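You operate a simulated robot arm through the tools that you are given. There is no shell and no other tool. Be economical: measure what you need, move in short steps, check, and stop when the job is done.

You are at the controls of a simulated robot arm. One attempt, no reset.

JOB
Bring the lamp stand down to 1.30 m and pin it.
Fine: the blue lever frees the winch; lock it again.

It is judged by the outcome, as a careful person would: the job done as asked, and still so three seconds after it is handed in. It fails if anything else is knocked over, pushed out of place, dropped, spilled or broken.

ROBOT AND FRAMES
A 6-joint arm with a fingered hand, hanging from a carriage that runs on a gantry, over the field with the corners [-2.045, -0.198], [0.454, -0.254], [0.487, 1.226], [-2.012, 1.282] (x, y) and turns from -352 to 336 degrees about z. Base frame: it is fixed where the carriage stands at the start and does not move with it; the origin is on the floor, on the carriage's upright axis, x ahead of it, y to its left, z up. Readings come in m, degrees, newtons and seconds.
With the tool pointing down near the work surface it reaches from about 0.1 to 0.44 m from the robot's upright axis, wherever it stands. Its first joint turns from -166.0 to 166.0 degrees. Places, roughly: blue lever of the winch [0.4, 0.2, 1]. Payload 3.7 kg.
The TCP is the grasp point between the finger pads, 0.026 m short of the fingertips. In the tool frame z runs along the fingers and y along their closing line. Largest opening 0.156 m; the body of the gripper starts 0.073 m behind the TCP. The gripper is a hand of 4 fingers: y runs from the thumb to the fingers, the wrist lies at [0, 0, -0.239] in the tool frame, and closing takes about 1.5 s.
Orientation is that of the tool frame in the base frame, as a unit quaternion [w, x, y, z]. With the fingers straight down and closing along the base's y, the tool's x points along the base's -x, its y along +y and its z along -z.

CONTROLS
- The arm moves only by the tool jog_arm. Its argument "steps" is a list of rows, each a list of 7 numbers: the finger opening in cm, from 0 to 15.6, then the shift along the base's x, y, z in units of 50 mm (1.0 is 50 mm), then the turn, a rotation vector about the base's x, y, z in units of 8 degrees (1.0 is 8 degrees). In form: [[jaw, dx, dy, dz, ax, ay, az], ...]. A call has 1 to 8 rows; each row shifts and turns the commanded pose from where the row before left it. A call with a number of a shift or a turn outside -1 to 1 is refused whole. A row lasts 0.2 s, in which the tool goes at most 0.05 m and 8.6 degrees; a call with a longer step from one row to the next is refused whole, and so is a gripper value outside its range. A pose out of reach is approached as far as the arm can. The call stops where the force on the tool passes 50 N (or 10 N more than at its start, if that is more) or the arm is blocked; 0.2 s more then pass. The fingers move at their own pace (about 0.045 m/s each) and stop on an object; they squeeze with about 23 N. The grip force told is the motor's: it shows also when the fingers shut on nothing. Time passes only in rows, and 0.2 s behind the last, so rows that do not move let the fingers close. The reply holds the time, the measured pose of the TCP, the force on the tool along the base axes, the opening and the grip force, in the units named above and with some noise, with the torque about the TCP (base axes, N m) and any sound that the robot's microphone picked up.
- Cameras (640 x 400 px; columns grow to the right, rows downward): "scene" is now at [0.2193, 0.0532, 1.7797]; the picture's right is [0.94, -0.35, 0.00], its down [-0.32, -0.87, -0.36] and it looks along [0.13, 0.34, -0.93] (base axes); focal length 275 px, centre (320, 200). "wrist" rides on the gripper at [0.058, -0.058, -0.091] in the tool frame; the picture's right is [0.71, 0.71, 0.00], its down [-0.53, 0.53, -0.67] and it looks along [-0.47, 0.47, 0.74] (tool axes); focal length 265 px, centre (320, 200). There is no depth. A picture from a camera that has moved, and an enlarged one, comes with that camera's place and axes in the base frame and with its lens.
- get_image(camera): a new picture of that camera. No time passes.
- lift_body(by): slides the trunk up (or, below 0, down) by that many m; the arm and the scene camera ride with it, the base frame stays. It gives what a move gives, with no picture.
- roll_base(legs): drives the robot by 1 to 6 legs, each [ahead, left, turn to the left] in m, m and degrees, along the robot's own axes; the way and the turn of a leg run together, so that a leg with both is an arc; at most 1.5 m and 180 degrees a leg. The arm and the cameras ride along, it lands a little off, and it stops where it bumps. It keeps to its track: a leg is cut to what the track allows. It gives what a move gives.
- grasp_type(shape): the hand has 4 fingers and takes this shape, open, in about a second: jaw (thumb against the fingers, like two jaws); tri (thumb and two fingers); tip (a fingertip pinch); poke (one finger out to press); point (the index stretched); flat (the hand flat); cup (the hand cupped); fist (a fist). The gripper value then closes the fingers along that shape, each until it touches; the sizes above hold for jaw. It gives what a move gives, with no picture.
- aim_head(pan, tilt): turns the head with the scene camera to pan (to the left, within 155 degrees either way) and tilt (down, from -29 to 69), counted from straight ahead of the robot. It gives what a move gives.
- close_up(camera, box): a new picture of the part [left, top, right, bottom] of that camera's present view, enlarged. No time passes.
- finish_job(): hands the job in; it is judged then, once.

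Work in short steps. Places have to be worked out from the pictures, the camera data and where the tool is seen: move nearer, look again, correct. Check each grasp and each placing, and mend what went wrong. You have 120 turns and 82 pictures in all, those below and enlarged ones among them. Open the gripper and draw the arm clear of the work before you hand the job in, unless the task says otherwise; then end with one line.

The tools are called by a JSON object that holds its "fn" and its "kwargs". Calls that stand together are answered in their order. jog_arm: Moves the arm, as the interface text tells. Its arguments: {"type":"object","properties":{"steps":{"type":"array","items":{"type":"array","items":{"type":"number"}}}},"required":["steps"]} The other tools are called the same way: lift_body (by) slides the trunk up or down; grasp_type (shape) gives the hand a shape; roll_base (legs) drives the base; aim_head (pan, tilt) turns the head that bears the scene camera; get_image (camera) takes a picture; close_up (camera, box) takes an enlarged picture of a part of a camera's view; finish_job () hands the job in.

At the start:

```text
time_s: 0.0
position: [0.2504, 0.3612, 0.9989]
tool_rot: [0.0, 0.0, 1.0, -0.001]
wrist_force: [-0.2, 0.3, -0.1]
wrist_torque: [0.02, 0.0, 0.0]
grip_width: 0.1555
grasp_force: 0.0
shape: jaw
trunk travel left (down, up): [-0.632, 0.047]
robot x, y, heading: [-0.0002, -0.0002, -0.3]
head pan, tilt: [69.6, 68.7]
```

scene: 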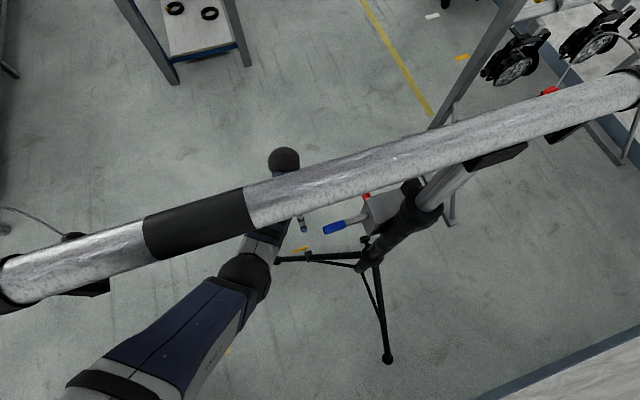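
wrist: 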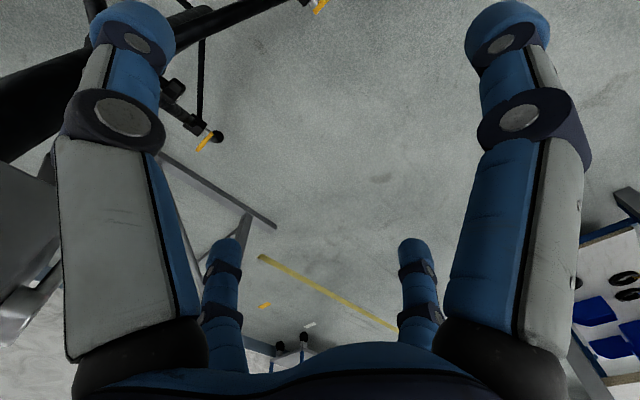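

The stand with its winch and blue lever is visible under the bar. I look closer at it.

{"fn": "close_up", "kwargs": {"camera": "scene", "box": [260, 140, 500, 290]}}

{"fn": "aim_head", "kwargs": {"pan": 40, "tilt": 50}}

{"fn": "get_image", "kwargs": {"camera": "scene"}}

```text
2.67 times, centred on (380, 215) of scene
camera zoom: at [0.2193, 0.0532, 1.7797], right [0.94, -0.35, 0.0], down [-0.32, -0.87, -0.36], along [0.13, 0.34, -0.93], focal length 734 px, centre (160, 160)
```

zoom: 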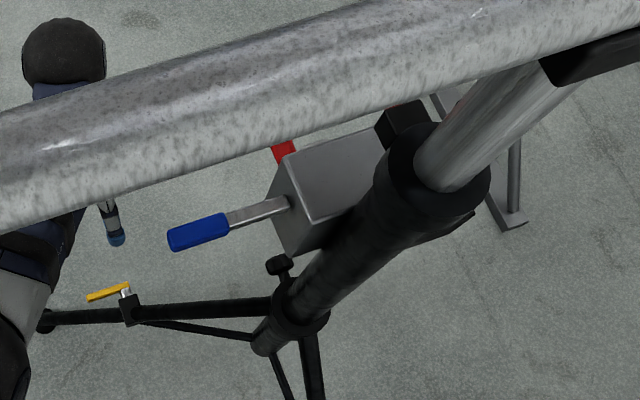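

```text
time_s: 0.9
position: [0.2498, 0.3616, 1.0001]
tool_rot: [0.001, 0.0, 1.0, 0.0]
wrist_force: [0.3, 0.1, -0.4]
wrist_torque: [0.01, -0.01, -0.02]
grip_width: 0.1559
grasp_force: 0.0
shape: jaw
trunk travel left (down, up): [-0.632, 0.047]
robot x, y, heading: [0.0006, 0.0031, 0.2]
head pan, tilt: [40.0, 50.0]
```

```text
78 pictures are left
camera scene: at [0.2587, 0.0502, 1.8016], right [0.64, -0.77, 0.0], down [-0.59, -0.49, -0.64], along [0.49, 0.41, -0.77], focal length 275 px, centre (320, 200)
```

scene: 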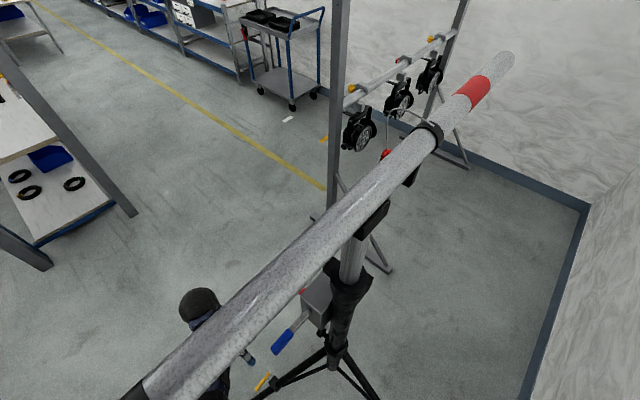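

The bar lies between the camera and the arm. I look round to map the bar's left end and the arm's clearance.

{"fn": "aim_head", "kwargs": {"pan": 100, "tilt": 45}}

{"fn": "get_image", "kwargs": {"camera": "scene"}}

{"fn": "aim_head", "kwargs": {"pan": 10, "tilt": 45}}

{"fn": "get_image", "kwargs": {"camera": "scene"}}

```text
time_s: 2.2
position: [0.2492, 0.3607, 1.0001]
tool_rot: [0.0, 0.0, 1.0, 0.0]
wrist_force: [0.5, 0.2, -0.2]
wrist_torque: [0.0, -0.01, 0.02]
grip_width: 0.156
grasp_force: 0.0
shape: jaw
trunk travel left (down, up): [-0.632, 0.047]
robot x, y, heading: [0.0004, -0.0001, 0.1]
head pan, tilt: [100.0, 45.0]
```

```text
77 pictures are left
camera scene: at [0.1857, 0.0808, 1.8085], right [0.98, 0.17, 0.0], down [0.12, -0.7, -0.71], along [-0.12, 0.7, -0.71], focal length 275 px, centre (320, 200)
```

scene: 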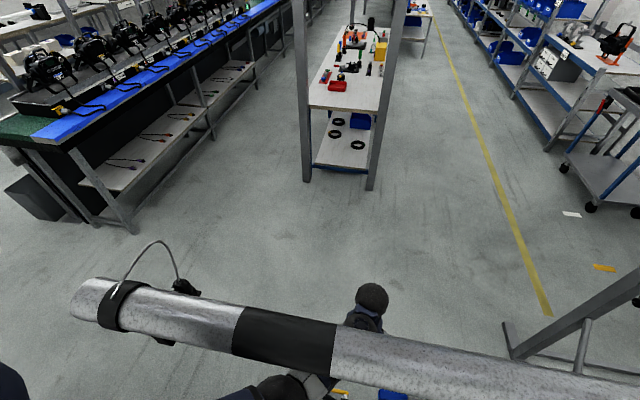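

```text
time_s: 3.9
position: [0.2484, 0.3619, 0.9995]
tool_rot: [0.0, 0.0, 1.0, 0.0]
wrist_force: [0.0, 0.1, 0.9]
wrist_torque: [-0.02, 0.0, 0.02]
grip_width: 0.1559
grasp_force: 0.1
shape: jaw
trunk travel left (down, up): [-0.632, 0.047]
robot x, y, heading: [-0.0014, -0.0004, -0.1]
head pan, tilt: [10.0, 45.0]
```

```text
76 pictures are left
camera scene: at [0.2799, 0.0149, 1.8085], right [0.17, -0.98, 0.0], down [-0.7, -0.12, -0.71], along [0.7, 0.12, -0.71], focal length 275 px, centre (320, 200)
```

scene: 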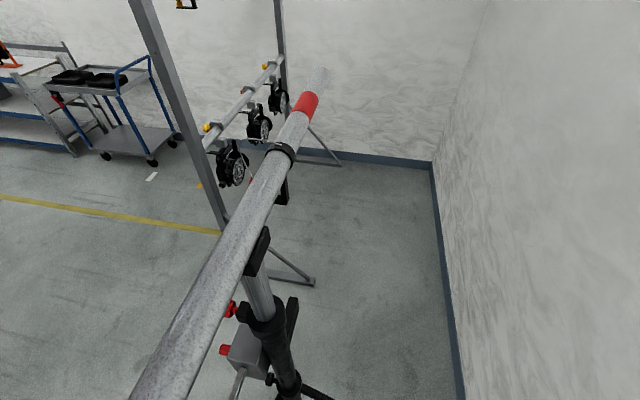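

The bar runs roughly along x at y≈0.16 from x≈−0.07 to 1.0, with the mast near (0.47, 0.14). I back out along the bar to get a side view, in small legs.

{"fn": "roll_base", "kwargs": {"legs": [[-0.15, 0, 0]]}}

{"fn": "aim_head", "kwargs": {"pan": 60, "tilt": 50}}

{"fn": "get_image", "kwargs": {"camera": "scene"}}

```text
time_s: 5.3
position: [0.1007, 0.3627, 1.0]
tool_rot: [0.0, -0.002, 1.0, 0.0]
wrist_force: [0.2, 0.9, 1.1]
wrist_torque: [0.02, 0.01, 0.01]
grip_width: 0.1558
grasp_force: 0.1
shape: jaw
trunk travel left (down, up): [-0.632, 0.047]
robot x, y, heading: [-0.1467, 0.0002, 0.0]
head pan, tilt: [10.0, 45.0]
```

```text
time_s: 6.4
position: [0.1003, 0.3628, 1.0002]
tool_rot: [0.0, -0.001, 1.0, 0.0]
wrist_force: [0.5, -0.4, -0.2]
wrist_torque: [0.01, 0.01, 0.01]
grip_width: 0.156
grasp_force: 0.1
shape: jaw
trunk travel left (down, up): [-0.632, 0.047]
robot x, y, heading: [-0.149, -0.0006, 0.5]
head pan, tilt: [60.0, 50.0]
```

```text
75 pictures are left
camera scene: at [0.0897, 0.068, 1.8016], right [0.87, -0.5, 0.0], down [-0.38, -0.66, -0.64], along [0.32, 0.56, -0.77], focal length 275 px, centre (320, 200)
```

scene: 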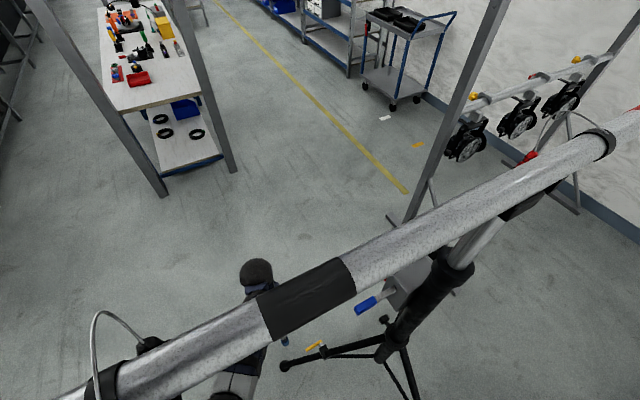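

Triangulating gives the bar's top at z≈1.49, with a plug dangling near (−0.08, 0.27, 1.37). I lower the trunk so that the arm passes well under it, then back out further.

{"fn": "aim_head", "kwargs": {"pan": 20, "tilt": 20}}

{"fn": "lift_body", "kwargs": {"by": -0.3}}

{"fn": "get_image", "kwargs": {"camera": "scene"}}

```text
time_s: 7.5
position: [0.1003, 0.3626, 0.9991]
tool_rot: [0.0, -0.002, 1.0, -0.001]
wrist_force: [-0.2, -1.1, -0.4]
wrist_torque: [-0.02, -0.01, 0.01]
grip_width: 0.156
grasp_force: 0.2
shape: jaw
trunk travel left (down, up): [-0.632, 0.047]
robot x, y, heading: [-0.1469, -0.0007, 0.1]
head pan, tilt: [20.0, 20.0]
```

```text
time_s: 10.5
position: [0.0997, 0.3626, 0.7004]
tool_rot: [0.0, -0.003, 1.0, 0.0]
wrist_force: [0.7, 0.9, -0.6]
wrist_torque: [0.0, -0.01, -0.02]
grip_width: 0.1557
grasp_force: 0.0
shape: jaw
trunk travel left (down, up): [-0.332, 0.347]
robot x, y, heading: [-0.1506, -0.0012, 0.2]
head pan, tilt: [20.0, 20.0]
```

```text
74 pictures are left
camera scene: at [0.1388, 0.0333, 1.5473], right [0.35, -0.94, 0.0], down [-0.32, -0.12, -0.94], along [0.88, 0.32, -0.34], focal length 275 px, centre (320, 200)
```

scene: 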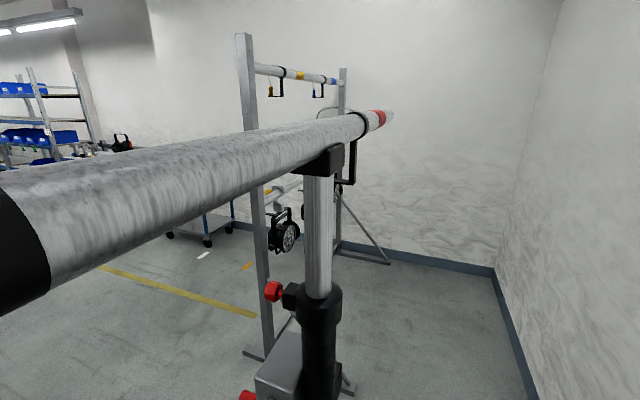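

Clear view: inner tube, collar with a red plunger knob, and the winch box below. I drive back, then left, to see the +y side with the lever.

{"fn": "roll_base", "kwargs": {"legs": [[-0.45, 0, 0], [0, 0.7, 0]]}}

{"fn": "aim_head", "kwargs": {"pan": -35, "tilt": 15}}

{"fn": "get_image", "kwargs": {"camera": "scene"}}

```text
time_s: 16.6
position: [-0.3542, 1.0419, 0.6998]
tool_rot: [0.0, -0.005, 1.0, 0.0]
wrist_force: [-0.7, -0.2, 0.5]
wrist_torque: [-0.03, 0.03, -0.02]
grip_width: 0.156
grasp_force: 0.1
shape: jaw
trunk travel left (down, up): [-0.332, 0.347]
robot x, y, heading: [-0.6022, 0.6733, 0.3]
head pan, tilt: [20.0, 20.0]
```

```text
time_s: 17.8
position: [-0.3552, 1.0399, 0.7001]
tool_rot: [0.0, -0.005, 1.0, 0.0]
wrist_force: [-0.9, -0.1, 0.0]
wrist_torque: [0.0, -0.04, 0.01]
grip_width: 0.156
grasp_force: 0.0
shape: jaw
trunk travel left (down, up): [-0.332, 0.347]
robot x, y, heading: [-0.6057, 0.675, 0.6]
head pan, tilt: [-35.0, 15.0]
```

```text
73 pictures are left
camera scene: at [-0.325, 0.627, 1.5554], right [-0.57, -0.82, 0.0], down [-0.21, 0.15, -0.97], along [0.8, -0.55, -0.26], focal length 275 px, centre (320, 200)
```

scene: 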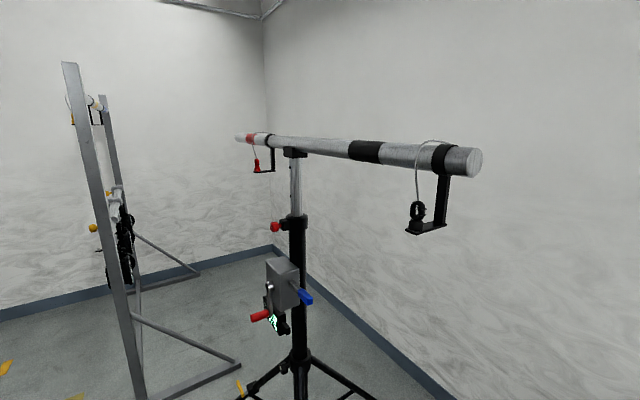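

{"fn": "close_up", "kwargs": {"camera": "scene", "box": [230, 200, 350, 350]}}

{"fn": "close_up", "kwargs": {"camera": "scene", "box": [220, 110, 500, 260]}}

```text
2.67 times, centred on (290, 275) of scene
camera zoom: at [-0.325, 0.627, 1.5554], right [-0.57, -0.82, 0.0], down [-0.21, 0.15, -0.97], along [0.8, -0.55, -0.26], focal length 734 px, centre (400, 0)
```

zoom: 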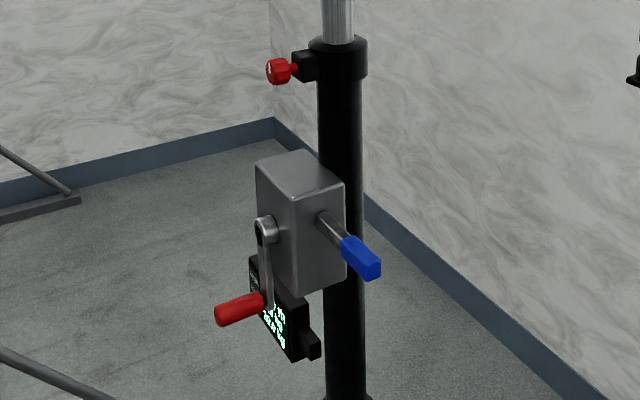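

```text
2.29 times, centred on (360, 185) of scene
camera zoom: at [-0.325, 0.627, 1.5554], right [-0.57, -0.82, 0.0], down [-0.21, 0.15, -0.97], along [0.8, -0.55, -0.26], focal length 629 px, centre (229, 234)
```

zoom: 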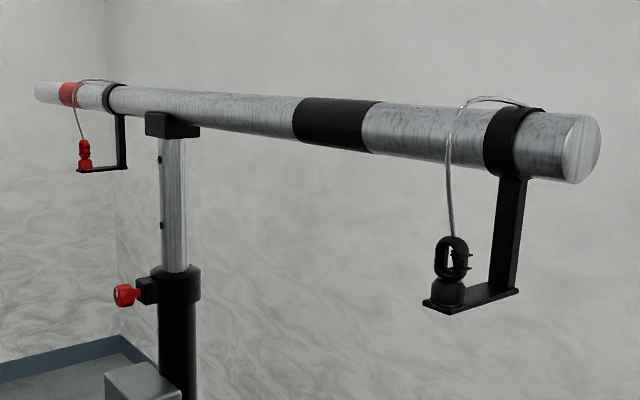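

The display, crank, lever and plunger are on the winch side. I drive to face the stand from the +y side to read the display.

{"fn": "roll_base", "kwargs": {"legs": [[0.75, 0.3, 0], [0, 0, -90]]}}

{"fn": "aim_head", "kwargs": {"pan": 15, "tilt": 30}}

{"fn": "get_image", "kwargs": {"camera": "scene"}}

```text
time_s: 25.9
position: [0.4961, 0.735, 0.6998]
tool_rot: [0.0, 0.706, 0.708, -0.001]
wrist_force: [0.2, 0.3, -0.1]
wrist_torque: [0.04, 0.02, 0.03]
grip_width: 0.1558
grasp_force: 0.1
shape: jaw
trunk travel left (down, up): [-0.332, 0.347]
robot x, y, heading: [0.1316, 0.9863, -89.7]
head pan, tilt: [-35.0, 15.0]
```

```text
time_s: 27.1
position: [0.4947, 0.7353, 0.6998]
tool_rot: [0.0, 0.705, 0.709, -0.001]
wrist_force: [-0.2, 0.9, 0.1]
wrist_torque: [0.01, 0.0, -0.01]
grip_width: 0.156
grasp_force: 0.2
shape: jaw
trunk travel left (down, up): [-0.332, 0.347]
robot x, y, heading: [0.1347, 0.9834, -89.9]
head pan, tilt: [15.0, 30.0]
```

```text
70 pictures are left
camera scene: at [0.1576, 0.6967, 1.5312], right [-0.97, -0.26, 0.0], down [-0.13, 0.48, -0.87], along [0.23, -0.84, -0.5], focal length 275 px, centre (320, 200)
```

scene: 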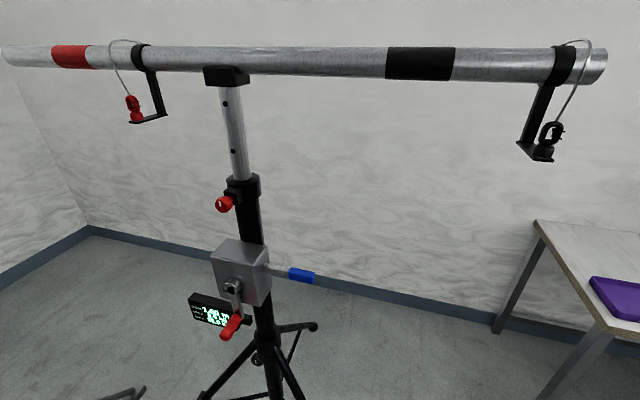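

{"fn": "close_up", "kwargs": {"camera": "scene", "box": [180, 285, 260, 335]}}

{"fn": "close_up", "kwargs": {"camera": "scene", "box": [180, 50, 340, 350]}}

```text
8.00 times, centred on (220, 310) of scene
camera zoom: at [0.1576, 0.6967, 1.5312], right [-0.97, -0.26, 0.0], down [-0.13, 0.48, -0.87], along [0.23, -0.84, -0.5], focal length 2202 px, centre (1120, -680)
```

zoom: 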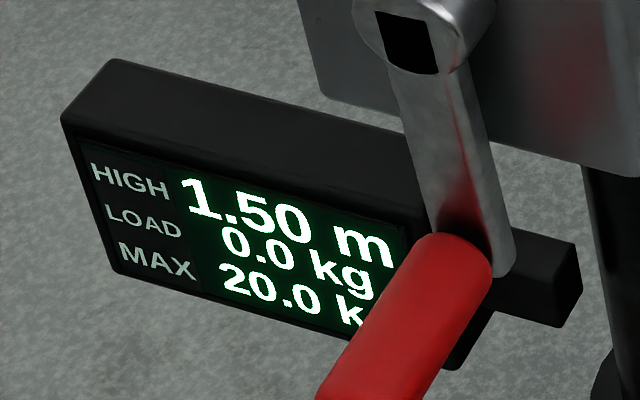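

```text
1.33 times, centred on (260, 200) of scene
camera zoom: at [0.1576, 0.6967, 1.5312], right [-0.97, -0.26, 0.0], down [-0.13, 0.48, -0.87], along [0.23, -0.84, -0.5], focal length 367 px, centre (400, 200)
```

zoom: 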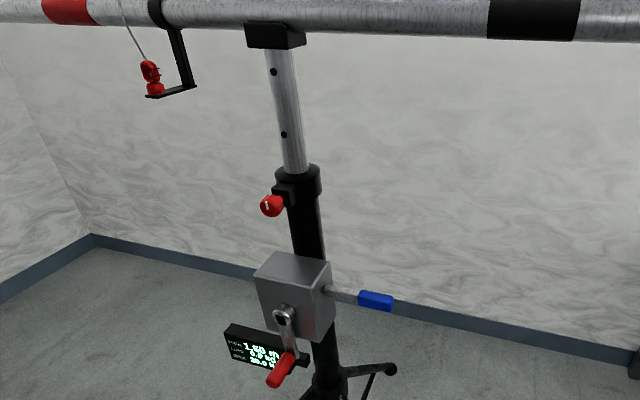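

Display reads 1.50 m, load 0.0 kg. Triangulated: plunger knob (0.496, 0.253, 1.223), lever from (0.415, 0.243, 1.05) to (0.296, 0.24, 1.046), crank hub (0.49, 0.285, 1.006), handle hanging at (0.495, 0.32, 0.90). I zoom in on the mechanism.

{"fn": "close_up", "kwargs": {"camera": "scene", "box": [196, 165, 276, 215]}}

{"fn": "close_up", "kwargs": {"camera": "scene", "box": [196, 230, 324, 310]}}

{"fn": "close_up", "kwargs": {"camera": "scene", "box": [190, 80, 290, 200]}}

```text
8.00 times, centred on (236, 190) of scene
camera zoom: at [0.1576, 0.6967, 1.5312], right [-0.97, -0.26, 0.0], down [-0.13, 0.48, -0.87], along [0.23, -0.84, -0.5], focal length 2202 px, centre (992, 280)
```

zoom: 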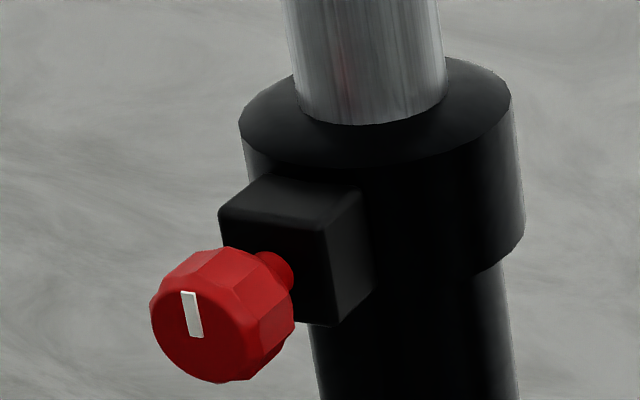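

```text
5.00 times, centred on (260, 270) of scene
camera zoom: at [0.1576, 0.6967, 1.5312], right [-0.97, -0.26, 0.0], down [-0.13, 0.48, -0.87], along [0.23, -0.84, -0.5], focal length 1376 px, centre (620, -150)
```

zoom: 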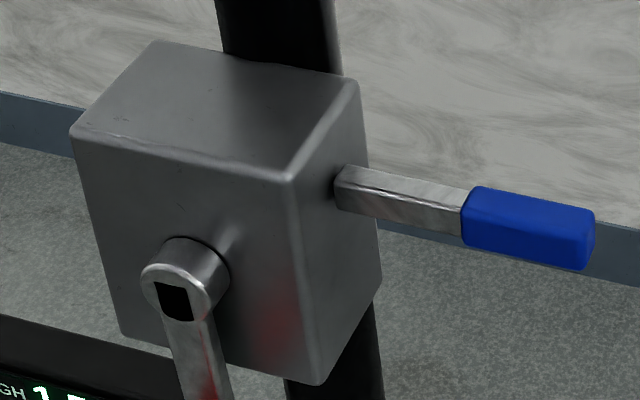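

```text
3.33 times, centred on (240, 140) of scene
camera zoom: at [0.1576, 0.6967, 1.5312], right [-0.97, -0.26, 0.0], down [-0.13, 0.48, -0.87], along [0.23, -0.84, -0.5], focal length 918 px, centre (587, 400)
```

zoom: 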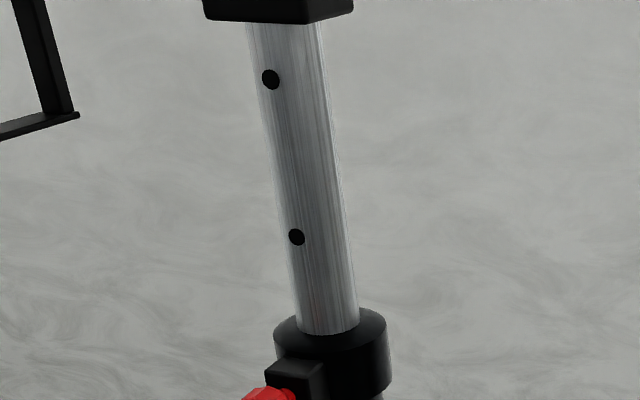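

The mast has holes every 0.1 m above the collar, so pin hole 1.30 is two up. I turn the hand to point along −y while bringing it nearer.

{"fn": "jog_arm", "kwargs": {"steps": [[8, -0.22, -0.33, 0.33, -0.94, 0, 0], [8, -0.22, -0.33, 0.33, -0.94, 0, 0], [8, -0.22, -0.33, 0.33, -0.94, 0, 0], [8, -0.22, -0.33, 0.33, -0.94, 0, 0], [8, -0.22, -0.33, 0.33, -0.94, 0, 0], [8, -0.22, -0.33, 0.33, -0.94, 0, 0]]}}

{"fn": "jog_arm", "kwargs": {"steps": [[8, -0.22, -0.33, 0.33, -0.94, 0, 0], [8, -0.22, -0.33, 0.33, -0.94, 0, 0], [8, -0.22, -0.33, 0.33, -0.94, 0, 0], [8, -0.22, -0.33, 0.33, -0.94, 0, 0], [8, -0.22, -0.33, 0.33, -0.94, 0, 0], [8, -0.22, -0.33, 0.33, -0.94, 0, 0]]}}

{"fn": "get_image", "kwargs": {"camera": "scene"}}

```text
time_s: 28.5
position: [0.3839, 0.6627, 0.8495]
tool_rot: [0.251, 0.659, 0.667, -0.241]
wrist_force: [0.4, 0.5, -1.0]
wrist_torque: [-0.01, 0.01, -0.01]
grip_width: 0.0803
grasp_force: 0.1
shape: jaw
out of reach, approached as far as the arm can: row 1, 2, 3, 4, 5, 6
trunk travel left (down, up): [-0.332, 0.347]
robot x, y, heading: [0.1312, 0.983, -89.7]
head pan, tilt: [15.0, 30.0]
```

```text
time_s: 29.9
position: [0.2926, 0.5436, 1.159]
tool_rot: [0.476, 0.52, 0.53, -0.471]
wrist_force: [0.3, -0.2, -1.0]
wrist_torque: [0.02, 0.03, 0.0]
grip_width: 0.0805
grasp_force: 0.1
shape: jaw
out of reach, approached as far as the arm can: row 1, 2, 3, 4, 5, 6
trunk travel left (down, up): [-0.332, 0.347]
robot x, y, heading: [0.1306, 0.9883, -89.8]
head pan, tilt: [15.0, 30.0]
```

```text
64 pictures are left
camera scene: at [0.1575, 0.6967, 1.5311], right [-0.96, -0.26, 0.0], down [-0.13, 0.48, -0.87], along [0.23, -0.84, -0.5], focal length 275 px, centre (320, 200)
```

scene: 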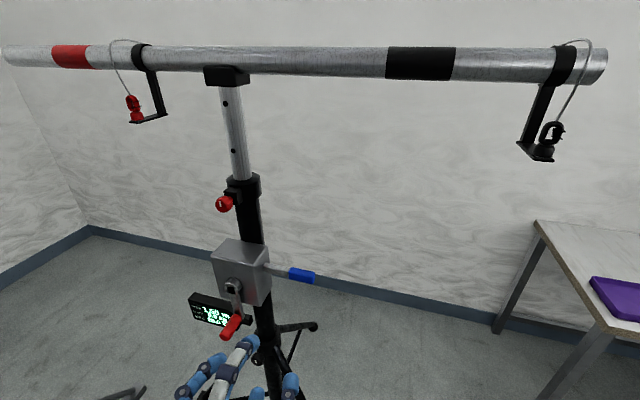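

The first rows began at the reach limit, so the pose drifted. I check where the command stands now with a still row.

{"fn": "jog_arm", "kwargs": {"steps": [[8, 0, 0, -0.2, 0, 0, 0], [8, 0, 0, -0.2, 0, 0, 0]]}}

```text
time_s: 30.5
position: [0.2934, 0.5432, 1.1592]
tool_rot: [0.476, 0.521, 0.53, -0.47]
wrist_force: [-0.9, -0.3, 0.3]
wrist_torque: [0.02, -0.01, 0.01]
grip_width: 0.0803
grasp_force: 0.1
shape: jaw
out of reach, approached as far as the arm can: row 1, 2
trunk travel left (down, up): [-0.332, 0.347]
robot x, y, heading: [0.1304, 0.9825, -89.9]
head pan, tilt: [15.0, 30.0]
```

The arm can't go lower in this pose, so I lower the trunk and test its freedom there.

{"fn": "lift_body", "kwargs": {"by": -0.15}}

{"fn": "jog_arm", "kwargs": {"steps": [[8, 0, 0, 0, 0, 0, 0], [8, 0, -0.5, 0, 0, 0, 0]]}}

{"fn": "get_image", "kwargs": {"camera": "scene"}}

```text
time_s: 32.2
position: [0.2929, 0.5428, 1.0094]
tool_rot: [0.477, 0.52, 0.53, -0.47]
wrist_force: [0.3, -1.2, -0.5]
wrist_torque: [0.03, 0.02, -0.02]
grip_width: 0.0803
grasp_force: 0.1
shape: jaw
trunk travel left (down, up): [-0.182, 0.497]
robot x, y, heading: [0.1326, 0.9848, -90.0]
head pan, tilt: [15.0, 30.0]
```

```text
time_s: 32.8
position: [0.29, 0.523, 1.0189]
tool_rot: [0.476, 0.521, 0.532, -0.468]
wrist_force: [-0.2, -0.3, -0.1]
wrist_torque: [0.0, 0.01, 0.01]
grip_width: 0.0806
grasp_force: 0.0
shape: jaw
out of reach, approached as far as the arm can: row 2
trunk travel left (down, up): [-0.182, 0.497]
robot x, y, heading: [0.1328, 0.9848, -89.9]
head pan, tilt: [15.0, 30.0]
```

```text
63 pictures are left
camera scene: at [0.1576, 0.6965, 1.3812], right [-0.96, -0.26, 0.0], down [-0.13, 0.48, -0.87], along [0.23, -0.84, -0.5], focal length 275 px, centre (320, 200)
```

scene: 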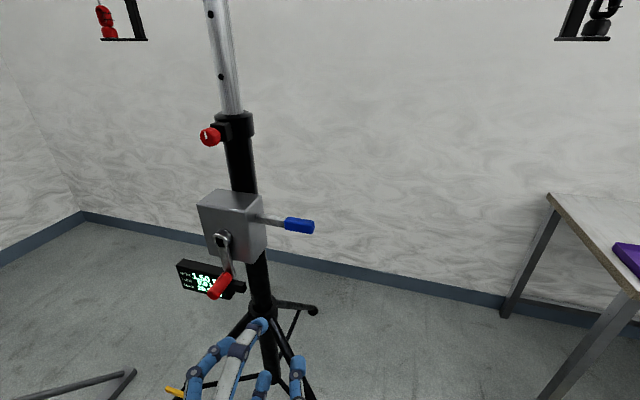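

The horizontal-hand reach seems limited by the shoulder being high, so I lower the trunk fully, then raise the hand relative to it.

{"fn": "lift_body", "kwargs": {"by": -0.17}}

{"fn": "jog_arm", "kwargs": {"steps": [[8, 0, 0.1, 1, 0, 0, 0], [8, 0, 0, 1, 0, 0, 0], [8, 0, 0, 1, 0, 0, 0], [8, 0, 0, 1, 0, 0, 0]]}}

{"fn": "roll_base", "kwargs": {"legs": [[0.05, 0.15, 0]]}}

{"fn": "get_image", "kwargs": {"camera": "scene"}}

```text
time_s: 34.8
position: [0.2908, 0.5233, 0.8474]
tool_rot: [0.475, 0.522, 0.531, -0.469]
wrist_force: [0.1, 0.2, 0.0]
wrist_torque: [0.0, -0.02, -0.03]
grip_width: 0.0803
grasp_force: 0.0
shape: jaw
trunk travel left (down, up): [-0.012, 0.667]
robot x, y, heading: [0.1311, 0.9832, -89.8]
head pan, tilt: [15.0, 30.0]
```

```text
refused: row 1 steps farther than a row can; nothing moved
```

```text
time_s: 36.2
position: [0.4416, 0.4752, 0.8463]
tool_rot: [0.476, 0.521, 0.532, -0.468]
wrist_force: [-1.1, 0.3, -1.1]
wrist_torque: [-0.01, 0.0, -0.03]
grip_width: 0.0806
grasp_force: 0.1
shape: jaw
trunk travel left (down, up): [-0.012, 0.667]
robot x, y, heading: [0.2827, 0.9315, -89.8]
head pan, tilt: [15.0, 30.0]
```

```text
62 pictures are left
camera scene: at [0.3095, 0.6473, 1.2112], right [-0.96, -0.26, 0.0], down [-0.13, 0.48, -0.87], along [0.23, -0.84, -0.5], focal length 275 px, centre (320, 200)
```

scene: 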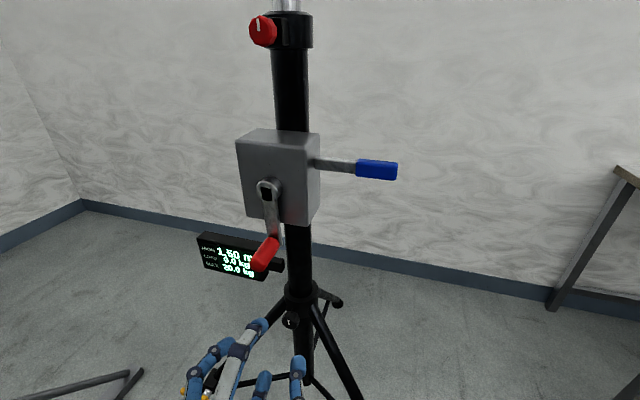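

Now I raise the hand toward the lever and roll it 90° about y so that it closes along z.

{"fn": "jog_arm", "kwargs": {"steps": [[8, -0.22, 0, 0.34, 0, 0.94, 0], [8, -0.22, 0, 0.34, 0, 0.94, 0], [8, -0.22, 0, 0.34, 0, 0.94, 0], [8, -0.22, 0, 0.34, 0, 0.94, 0], [8, -0.22, 0, 0.34, 0, 0.94, 0], [8, -0.22, 0, 0.34, 0, 0.94, 0]]}}

{"fn": "jog_arm", "kwargs": {"steps": [[8, -0.22, 0, 0.34, 0, 0.94, 0], [8, -0.22, 0, 0.34, 0, 0.94, 0], [8, -0.22, 0, 0.34, 0, 0.94, 0], [8, -0.22, 0, 0.34, 0, 0.94, 0], [8, -0.22, 0, 0.34, 0, 0.94, 0], [8, -0.22, 0, 0.34, 0, 0.94, 0]]}}

{"fn": "get_image", "kwargs": {"camera": "scene"}}

{"fn": "get_image", "kwargs": {"camera": "wrist"}}

```text
time_s: 37.6
position: [0.3774, 0.4641, 0.947]
tool_rot: [0.235, 0.302, 0.674, -0.632]
wrist_force: [0.8, -0.4, -0.8]
wrist_torque: [0.02, 0.02, 0.0]
grip_width: 0.0805
grasp_force: 0.0
shape: jaw
out of reach, approached as far as the arm can: row 4, 6
trunk travel left (down, up): [-0.012, 0.667]
robot x, y, heading: [0.2865, 0.9349, -89.8]
head pan, tilt: [15.0, 30.0]
```

```text
time_s: 39.0
position: [0.3099, 0.4566, 1.049]
tool_rot: [-0.041, 0.034, 0.711, -0.701]
wrist_force: [0.4, 0.1, 0.2]
wrist_torque: [0.0, 0.04, 0.0]
grip_width: 0.0803
grasp_force: 0.0
shape: jaw
out of reach, approached as far as the arm can: row 4, 6
trunk travel left (down, up): [-0.012, 0.667]
robot x, y, heading: [0.2858, 0.9365, -89.5]
head pan, tilt: [15.0, 30.0]
```

```text
61 pictures are left
camera scene: at [0.3087, 0.6474, 1.2112], right [-0.96, -0.26, 0.0], down [-0.13, 0.48, -0.87], along [0.23, -0.84, -0.5], focal length 275 px, centre (320, 200)
```

scene: 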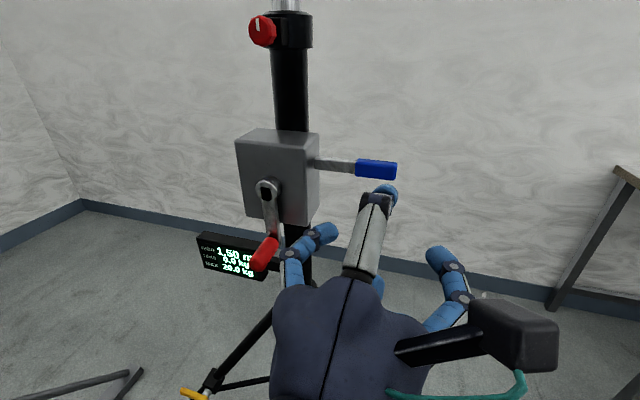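

```text
60 pictures are left
camera wrist: at [0.2619, 0.5514, 1.1076], right [-0.71, 0.09, -0.7], down [0.59, 0.62, -0.52], along [0.39, -0.78, -0.49], focal length 265 px, centre (320, 200)
```

wrist: 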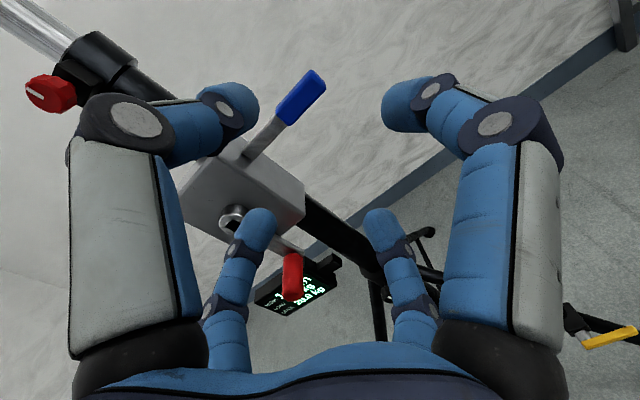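

The lever's blue grip is centred near (0.328, 0.24, 1.04). I bring the base forward, then line up yaw and opening.

{"fn": "roll_base", "kwargs": {"legs": [[0.11, 0, 0]]}}

{"fn": "jog_arm", "kwargs": {"steps": [[8, 0.2, 0, -0.1, 0, 0, 0.35], [8, 0.2, 0, -0.1, 0, 0, 0.35]]}}

{"fn": "get_image", "kwargs": {"camera": "scene"}}

{"fn": "get_image", "kwargs": {"camera": "wrist"}}

```text
time_s: 40.2
position: [0.3111, 0.3451, 1.0477]
tool_rot: [-0.041, 0.035, 0.71, -0.702]
wrist_force: [0.3, 0.4, 0.0]
wrist_torque: [0.01, 0.01, -0.01]
grip_width: 0.0807
grasp_force: 0.1
shape: jaw
trunk travel left (down, up): [-0.012, 0.667]
robot x, y, heading: [0.2823, 0.8223, -89.8]
head pan, tilt: [15.0, 30.0]
```

```text
time_s: 40.8
position: [0.3311, 0.3478, 1.0398]
tool_rot: [-0.006, 0.0, 0.712, -0.702]
wrist_force: [-0.1, 1.1, -0.5]
wrist_torque: [0.02, 0.0, -0.04]
grip_width: 0.0804
grasp_force: 0.0
shape: jaw
trunk travel left (down, up): [-0.012, 0.667]
robot x, y, heading: [0.2833, 0.8244, -89.9]
head pan, tilt: [15.0, 30.0]
```

```text
59 pictures are left
camera scene: at [0.3092, 0.5385, 1.2111], right [-0.96, -0.26, 0.0], down [-0.13, 0.48, -0.87], along [0.23, -0.84, -0.5], focal length 275 px, centre (320, 200)
```

scene: 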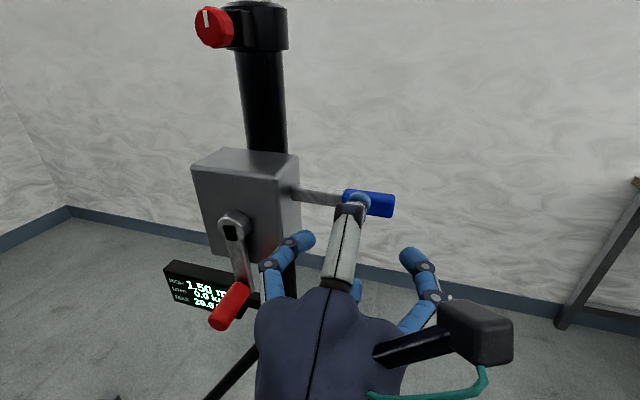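

```text
58 pictures are left
camera wrist: at [0.2729, 0.4382, 1.0978], right [-0.71, 0.02, -0.7], down [0.53, 0.67, -0.52], along [0.46, -0.74, -0.49], focal length 265 px, centre (320, 200)
```

wrist: 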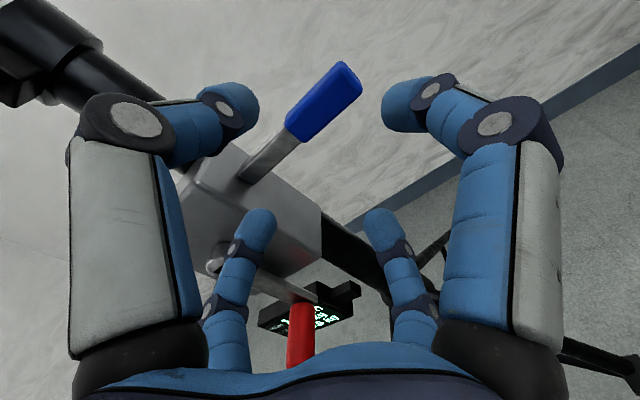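

The wrist view confirms blue centre at (0.325, 0.24, 1.036). I open wider and advance along −y while watching force.

{"fn": "jog_arm", "kwargs": {"steps": [[11, -0.1, 0, 0, 0, 0, 0], [11, 0, 0, 0, 0, 0, 0], [11, 0, -0.5, 0, 0, 0, 0], [11, 0, -0.5, 0, 0, 0, 0], [11, 0, -0.5, 0, 0, 0, 0]]}}

{"fn": "get_image", "kwargs": {"camera": "scene"}}

{"fn": "get_image", "kwargs": {"camera": "wrist"}}

```text
time_s: 42.0
position: [0.3253, 0.2694, 1.0394]
tool_rot: [-0.007, 0.001, 0.712, -0.703]
wrist_force: [-0.9, 0.6, 0.6]
wrist_torque: [0.0, 0.0, 0.02]
grip_width: 0.1097
grasp_force: 0.2
shape: jaw
trunk travel left (down, up): [-0.012, 0.667]
robot x, y, heading: [0.2855, 0.8243, -89.6]
head pan, tilt: [15.0, 30.0]
```

```text
57 pictures are left
camera scene: at [0.3089, 0.538, 1.2112], right [-0.96, -0.26, 0.0], down [-0.13, 0.48, -0.87], along [0.23, -0.84, -0.5], focal length 275 px, centre (320, 200)
```

scene: 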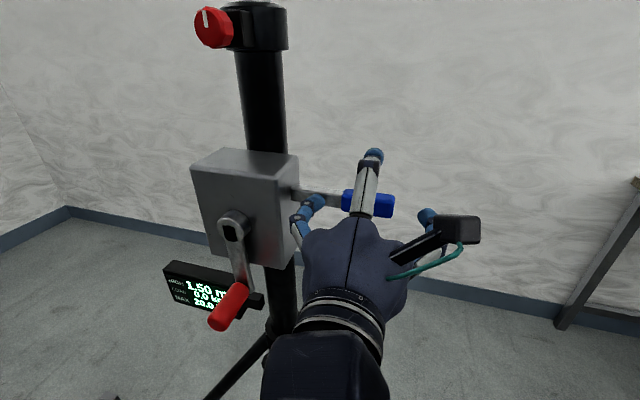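

```text
56 pictures are left
camera wrist: at [0.2683, 0.3606, 1.0974], right [-0.71, 0.02, -0.7], down [0.53, 0.67, -0.52], along [0.46, -0.74, -0.49], focal length 265 px, centre (320, 200)
```

wrist: 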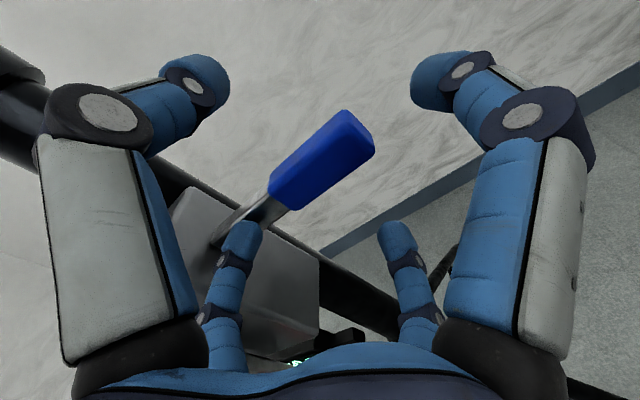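

The side fingers sit level with the lever and would run into its bar. I back off and try the pinch shape.

{"fn": "jog_arm", "kwargs": {"steps": [[11, 0, 0.5, 0, 0, 0, 0], [11, 0, 0.5, 0, 0, 0, 0], [11, 0, 0.5, 0, 0, 0, 0]]}}

{"fn": "grasp_type", "kwargs": {"shape": "tip"}}

{"fn": "get_image", "kwargs": {"camera": "scene"}}

{"fn": "get_image", "kwargs": {"camera": "wrist"}}

```text
time_s: 42.8
position: [0.3235, 0.3473, 1.0369]
tool_rot: [-0.007, 0.001, 0.712, -0.702]
wrist_force: [0.8, 0.7, 0.3]
wrist_torque: [0.02, -0.02, -0.02]
grip_width: 0.1095
grasp_force: 0.0
shape: jaw
trunk travel left (down, up): [-0.012, 0.667]
robot x, y, heading: [0.2827, 0.8254, -89.5]
head pan, tilt: [15.0, 30.0]
```

```text
time_s: 43.7
position: [0.3223, 0.3464, 1.037]
tool_rot: [-0.007, 0.001, 0.712, -0.702]
wrist_force: [0.2, 0.0, -0.1]
wrist_torque: [0.01, -0.01, 0.01]
grip_width: 0.1557
grasp_force: 0.1
shape: tip
trunk travel left (down, up): [-0.012, 0.667]
robot x, y, heading: [0.2825, 0.8271, -90.0]
head pan, tilt: [15.0, 30.0]
```

```text
55 pictures are left
camera scene: at [0.3091, 0.5383, 1.2112], right [-0.96, -0.26, 0.0], down [-0.13, 0.48, -0.87], along [0.23, -0.84, -0.5], focal length 275 px, centre (320, 200)
```

scene: 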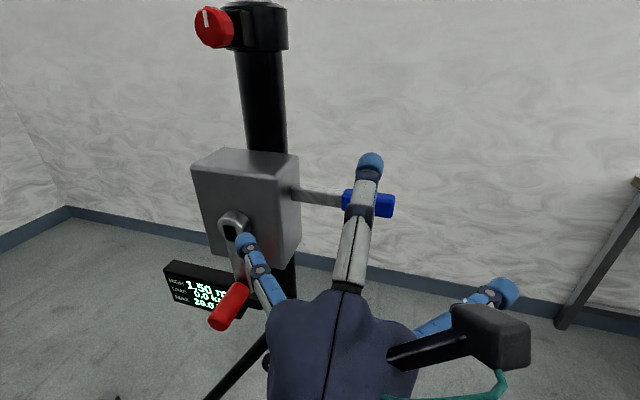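

```text
54 pictures are left
camera wrist: at [0.2659, 0.4365, 1.0961], right [-0.71, 0.02, -0.7], down [0.53, 0.67, -0.52], along [0.46, -0.74, -0.49], focal length 265 px, centre (320, 200)
```

wrist: 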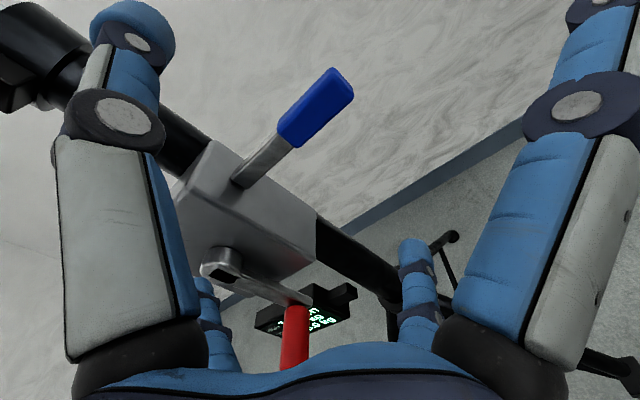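

The splayed side fingers would hit the box. A single poking finger can push the lever from above or below, so I try that shape.

{"fn": "grasp_type", "kwargs": {"shape": "poke"}}

{"fn": "get_image", "kwargs": {"camera": "scene"}}

{"fn": "get_image", "kwargs": {"camera": "wrist"}}

```text
time_s: 44.6
position: [0.3237, 0.3463, 1.0373]
tool_rot: [-0.007, 0.0, 0.712, -0.703]
wrist_force: [-0.7, -0.4, -0.1]
wrist_torque: [0.03, -0.04, 0.01]
grip_width: 0.0002
grasp_force: 0.0
shape: poke
trunk travel left (down, up): [-0.012, 0.667]
robot x, y, heading: [0.2867, 0.8237, -90.0]
head pan, tilt: [15.0, 30.0]
```

```text
53 pictures are left
camera scene: at [0.3091, 0.5383, 1.2112], right [-0.96, -0.26, 0.0], down [-0.13, 0.48, -0.87], along [0.23, -0.84, -0.5], focal length 275 px, centre (320, 200)
```

scene: 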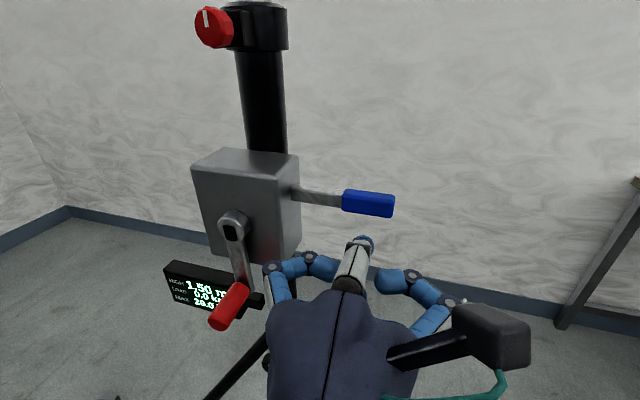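

```text
52 pictures are left
camera wrist: at [0.2659, 0.4366, 1.0961], right [-0.71, 0.02, -0.7], down [0.53, 0.67, -0.52], along [0.46, -0.74, -0.49], focal length 265 px, centre (320, 200)
```

wrist: 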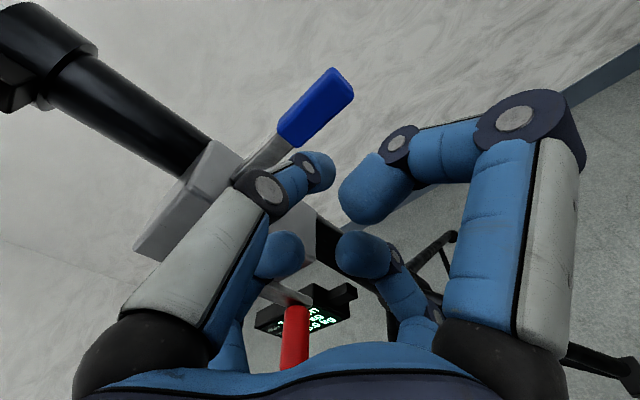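

One knuckle cluster at the TCP will do. I raise it above the lever, move over it, and then press down gently.

{"fn": "jog_arm", "kwargs": {"steps": [[0, 0, 0, 0.8, 0, 0, 0], [0, 0, 0, 0.8, 0, 0, 0], [0, 0, -0.7, 0, 0, 0, 0], [0, 0, -0.7, 0, 0, 0, 0], [0, 0, -0.7, 0, 0, 0, 0]]}}

{"fn": "get_image", "kwargs": {"camera": "scene"}}

{"fn": "get_image", "kwargs": {"camera": "wrist"}}

```text
time_s: 45.8
position: [0.3227, 0.2287, 1.1139]
tool_rot: [-0.006, 0.001, 0.711, -0.703]
wrist_force: [0.6, -0.4, 0.3]
wrist_torque: [0.0, 0.03, -0.03]
grip_width: 0.0
grasp_force: 10.2
shape: jaw
out of reach, approached as far as the arm can: row 1, 2
trunk travel left (down, up): [-0.012, 0.667]
robot x, y, heading: [0.2856, 0.8263, -89.7]
head pan, tilt: [15.0, 30.0]
```

```text
51 pictures are left
camera scene: at [0.3087, 0.5372, 1.2114], right [-0.96, -0.26, 0.0], down [-0.13, 0.48, -0.87], along [0.23, -0.84, -0.5], focal length 275 px, centre (320, 200)
```

scene: 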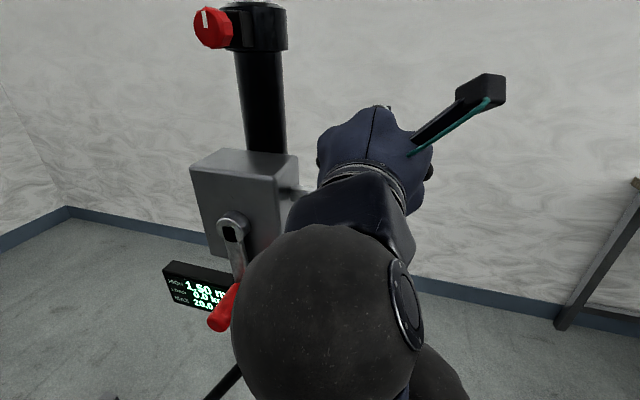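

```text
50 pictures are left
camera wrist: at [0.2656, 0.3181, 1.1738], right [-0.71, 0.02, -0.7], down [0.53, 0.67, -0.52], along [0.46, -0.74, -0.49], focal length 265 px, centre (320, 200)
```

wrist: 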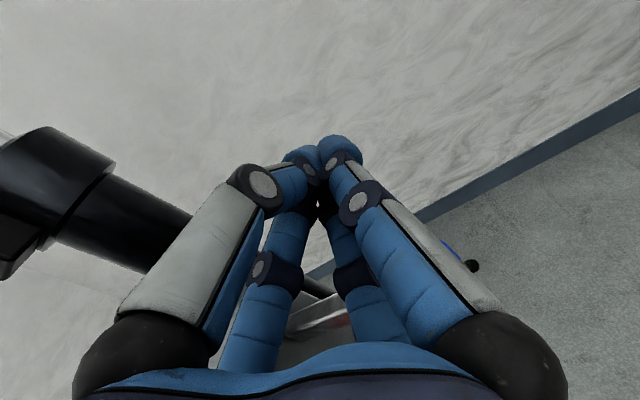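

Closed jaw makes a compact point, now above the lever. I press down gently.

{"fn": "jog_arm", "kwargs": {"steps": [[0, 0, 0, -0.3, 0, 0, 0], [0, 0, 0, -0.3, 0, 0, 0], [0, 0, 0, -0.2, 0, 0, 0], [0, 0, 0, -0.2, 0, 0, 0], [0, 0, 0, -0.2, 0, 0, 0], [0, 0, 0, -0.2, 0, 0, 0]]}}

{"fn": "get_image", "kwargs": {"camera": "scene"}}

```text
time_s: 46.9
position: [0.3267, 0.2298, 1.0734]
tool_rot: [0.002, 0.0, -0.7, 0.714]
wrist_force: [-2.7, 5.3, 23.1]
wrist_torque: [0.46, 0.08, 0.07]
grip_width: 0.0
grasp_force: 23.4
shape: jaw
trunk travel left (down, up): [-0.012, 0.667]
robot x, y, heading: [0.2847, 0.8264, -89.7]
head pan, tilt: [15.0, 30.0]
stopped in row 5: the force on the tool passed its limit at 54 N (the readings are from after the stop); the commanded pose is now the measured one
```

```text
49 pictures are left
camera scene: at [0.3088, 0.538, 1.2113], right [-0.96, -0.26, 0.0], down [-0.13, 0.48, -0.87], along [0.23, -0.84, -0.5], focal length 275 px, centre (320, 200)
```

scene: 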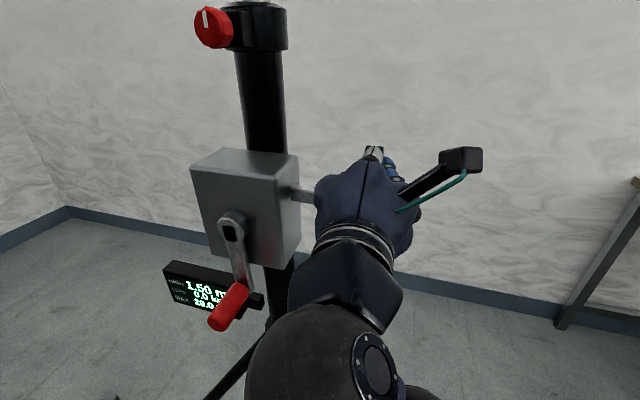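

The lever will not go down (54 N, no movement). I go round and try from below.

{"fn": "jog_arm", "kwargs": {"steps": [[0, 0, 0, 0.5, 0, 0, 0], [0, 0, 0.8, 0, 0, 0, 0], [0, 0, 0.8, 0, 0, 0, 0], [0, 0, 0.6, -0.7, 0, 0, 0], [0, 0, 0, -0.9, 0, 0, 0], [0, 0, 0, -0.9, 0, 0, 0]]}}

{"fn": "get_image", "kwargs": {"camera": "scene"}}

```text
time_s: 48.3
position: [0.3259, 0.3392, 0.9668]
tool_rot: [0.003, 0.0, -0.703, 0.711]
wrist_force: [0.3, 0.9, 0.0]
wrist_torque: [0.02, -0.02, -0.02]
grip_width: 0.0
grasp_force: 23.2
shape: jaw
trunk travel left (down, up): [-0.012, 0.667]
robot x, y, heading: [0.2883, 0.8261, -89.9]
head pan, tilt: [15.0, 30.0]
```

```text
48 pictures are left
camera scene: at [0.3085, 0.5394, 1.211], right [-0.96, -0.26, 0.0], down [-0.13, 0.48, -0.87], along [0.23, -0.84, -0.5], focal length 275 px, centre (320, 200)
```

scene: 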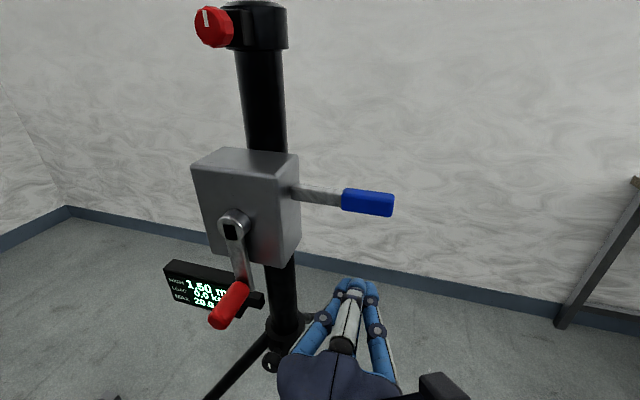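

Lever is unmoved. I go under it and push up in small steps.

{"fn": "jog_arm", "kwargs": {"steps": [[0, -0.1, -0.8, 0, 0, 0, 0], [0, 0, -0.8, 0, 0, 0, 0], [0, 0, -0.6, 0, 0, 0, 0], [0, 0, 0, 0.3, 0, 0, 0], [0, 0, 0, 0.25, 0, 0, 0], [0, 0, 0, 0.25, 0, 0, 0], [0, 0, 0, 0.25, 0, 0, 0]]}}

{"fn": "get_image", "kwargs": {"camera": "scene"}}

```text
time_s: 49.9
position: [0.3165, 0.2464, 1.0297]
tool_rot: [0.004, 0.0, -0.703, 0.711]
wrist_force: [0.7, 0.3, 0.5]
wrist_torque: [-0.01, 0.0, -0.02]
grip_width: 0.0
grasp_force: 22.9
shape: jaw
out of reach, approached as far as the arm can: row 3
trunk travel left (down, up): [-0.012, 0.667]
robot x, y, heading: [0.2843, 0.8238, -90.0]
head pan, tilt: [15.0, 30.0]
```

```text
47 pictures are left
camera scene: at [0.3089, 0.5384, 1.2112], right [-0.96, -0.26, 0.0], down [-0.13, 0.48, -0.87], along [0.23, -0.84, -0.5], focal length 275 px, centre (320, 200)
```

scene: 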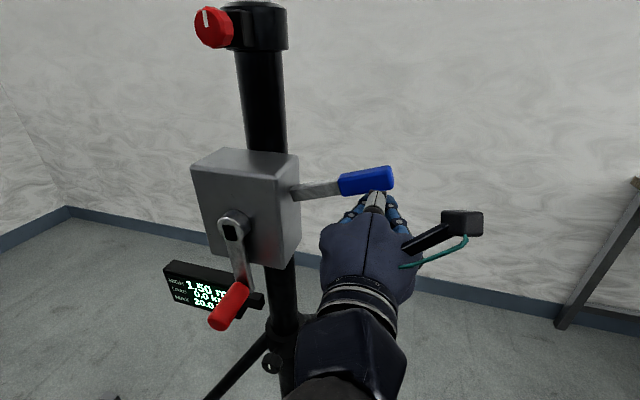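

The lever swings upward with light force. I keep lifting to its stop.

{"fn": "jog_arm", "kwargs": {"steps": [[0, 0, 0, 0.3, 0, 0, 0], [0, 0.1, 0, 0.3, 0, 0, 0], [0, 0.1, 0, 0.3, 0, 0, 0], [0, 0.1, 0, 0.3, 0, 0, 0]]}}

{"fn": "get_image", "kwargs": {"camera": "scene"}}

```text
time_s: 50.9
position: [0.3267, 0.246, 1.0868]
tool_rot: [-0.007, 0.002, 0.708, -0.706]
wrist_force: [-11.5, 5.1, -18.5]
wrist_torque: [0.0, 0.21, 0.07]
grip_width: 0.0
grasp_force: 22.8
shape: jaw
trunk travel left (down, up): [-0.012, 0.667]
robot x, y, heading: [0.2861, 0.8259, -89.7]
head pan, tilt: [15.0, 30.0]
```

```text
46 pictures are left
camera scene: at [0.3066, 0.5403, 1.2102], right [-0.97, -0.26, 0.0], down [-0.13, 0.48, -0.86], along [0.23, -0.83, -0.5], focal length 275 px, centre (320, 200)
```

scene: 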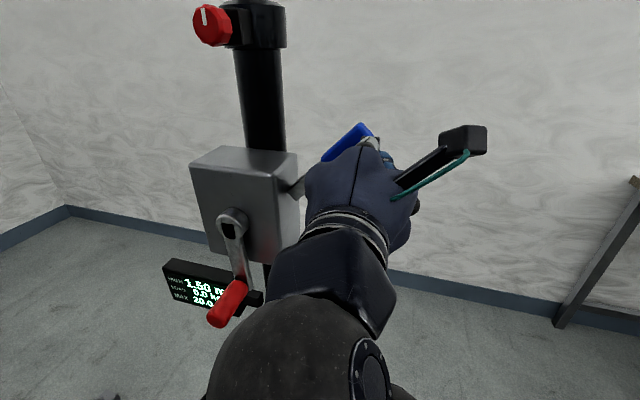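

The resistance is growing to about 22 N at around 45°, probably the stop. One more small nudge, then I withdraw and look.

{"fn": "jog_arm", "kwargs": {"steps": [[0, 0.1, 0, 0.2, 0, 0, 0], [0, 0, 0, -0.3, 0, 0, 0], [0, -0.3, 0, -0.6, 0, 0, 0], [0, -0.3, 0.8, 0, 0, 0, 0], [0, 0, 0.8, 0, 0, 0, 0]]}}

{"fn": "get_image", "kwargs": {"camera": "scene"}}

```text
time_s: 52.1
position: [0.3102, 0.3258, 1.0541]
tool_rot: [0.005, 0.001, -0.703, 0.711]
wrist_force: [0.1, -0.4, -0.3]
wrist_torque: [-0.02, -0.01, -0.01]
grip_width: 0.0
grasp_force: 23.0
shape: jaw
trunk travel left (down, up): [-0.012, 0.667]
robot x, y, heading: [0.2817, 0.8273, -89.8]
head pan, tilt: [15.0, 30.0]
```

```text
45 pictures are left
camera scene: at [0.309, 0.5387, 1.2111], right [-0.96, -0.26, 0.0], down [-0.13, 0.48, -0.87], along [0.23, -0.84, -0.5], focal length 275 px, centre (320, 200)
```

scene: 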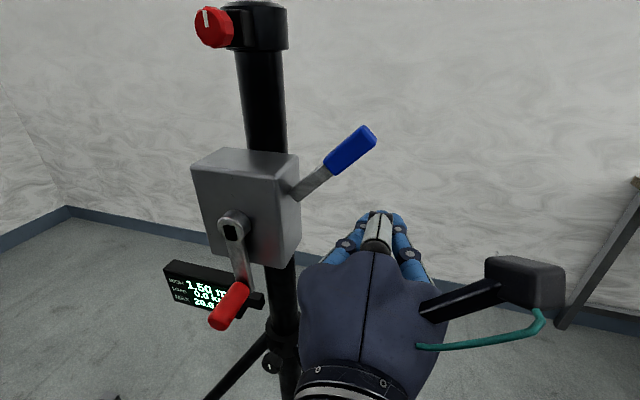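

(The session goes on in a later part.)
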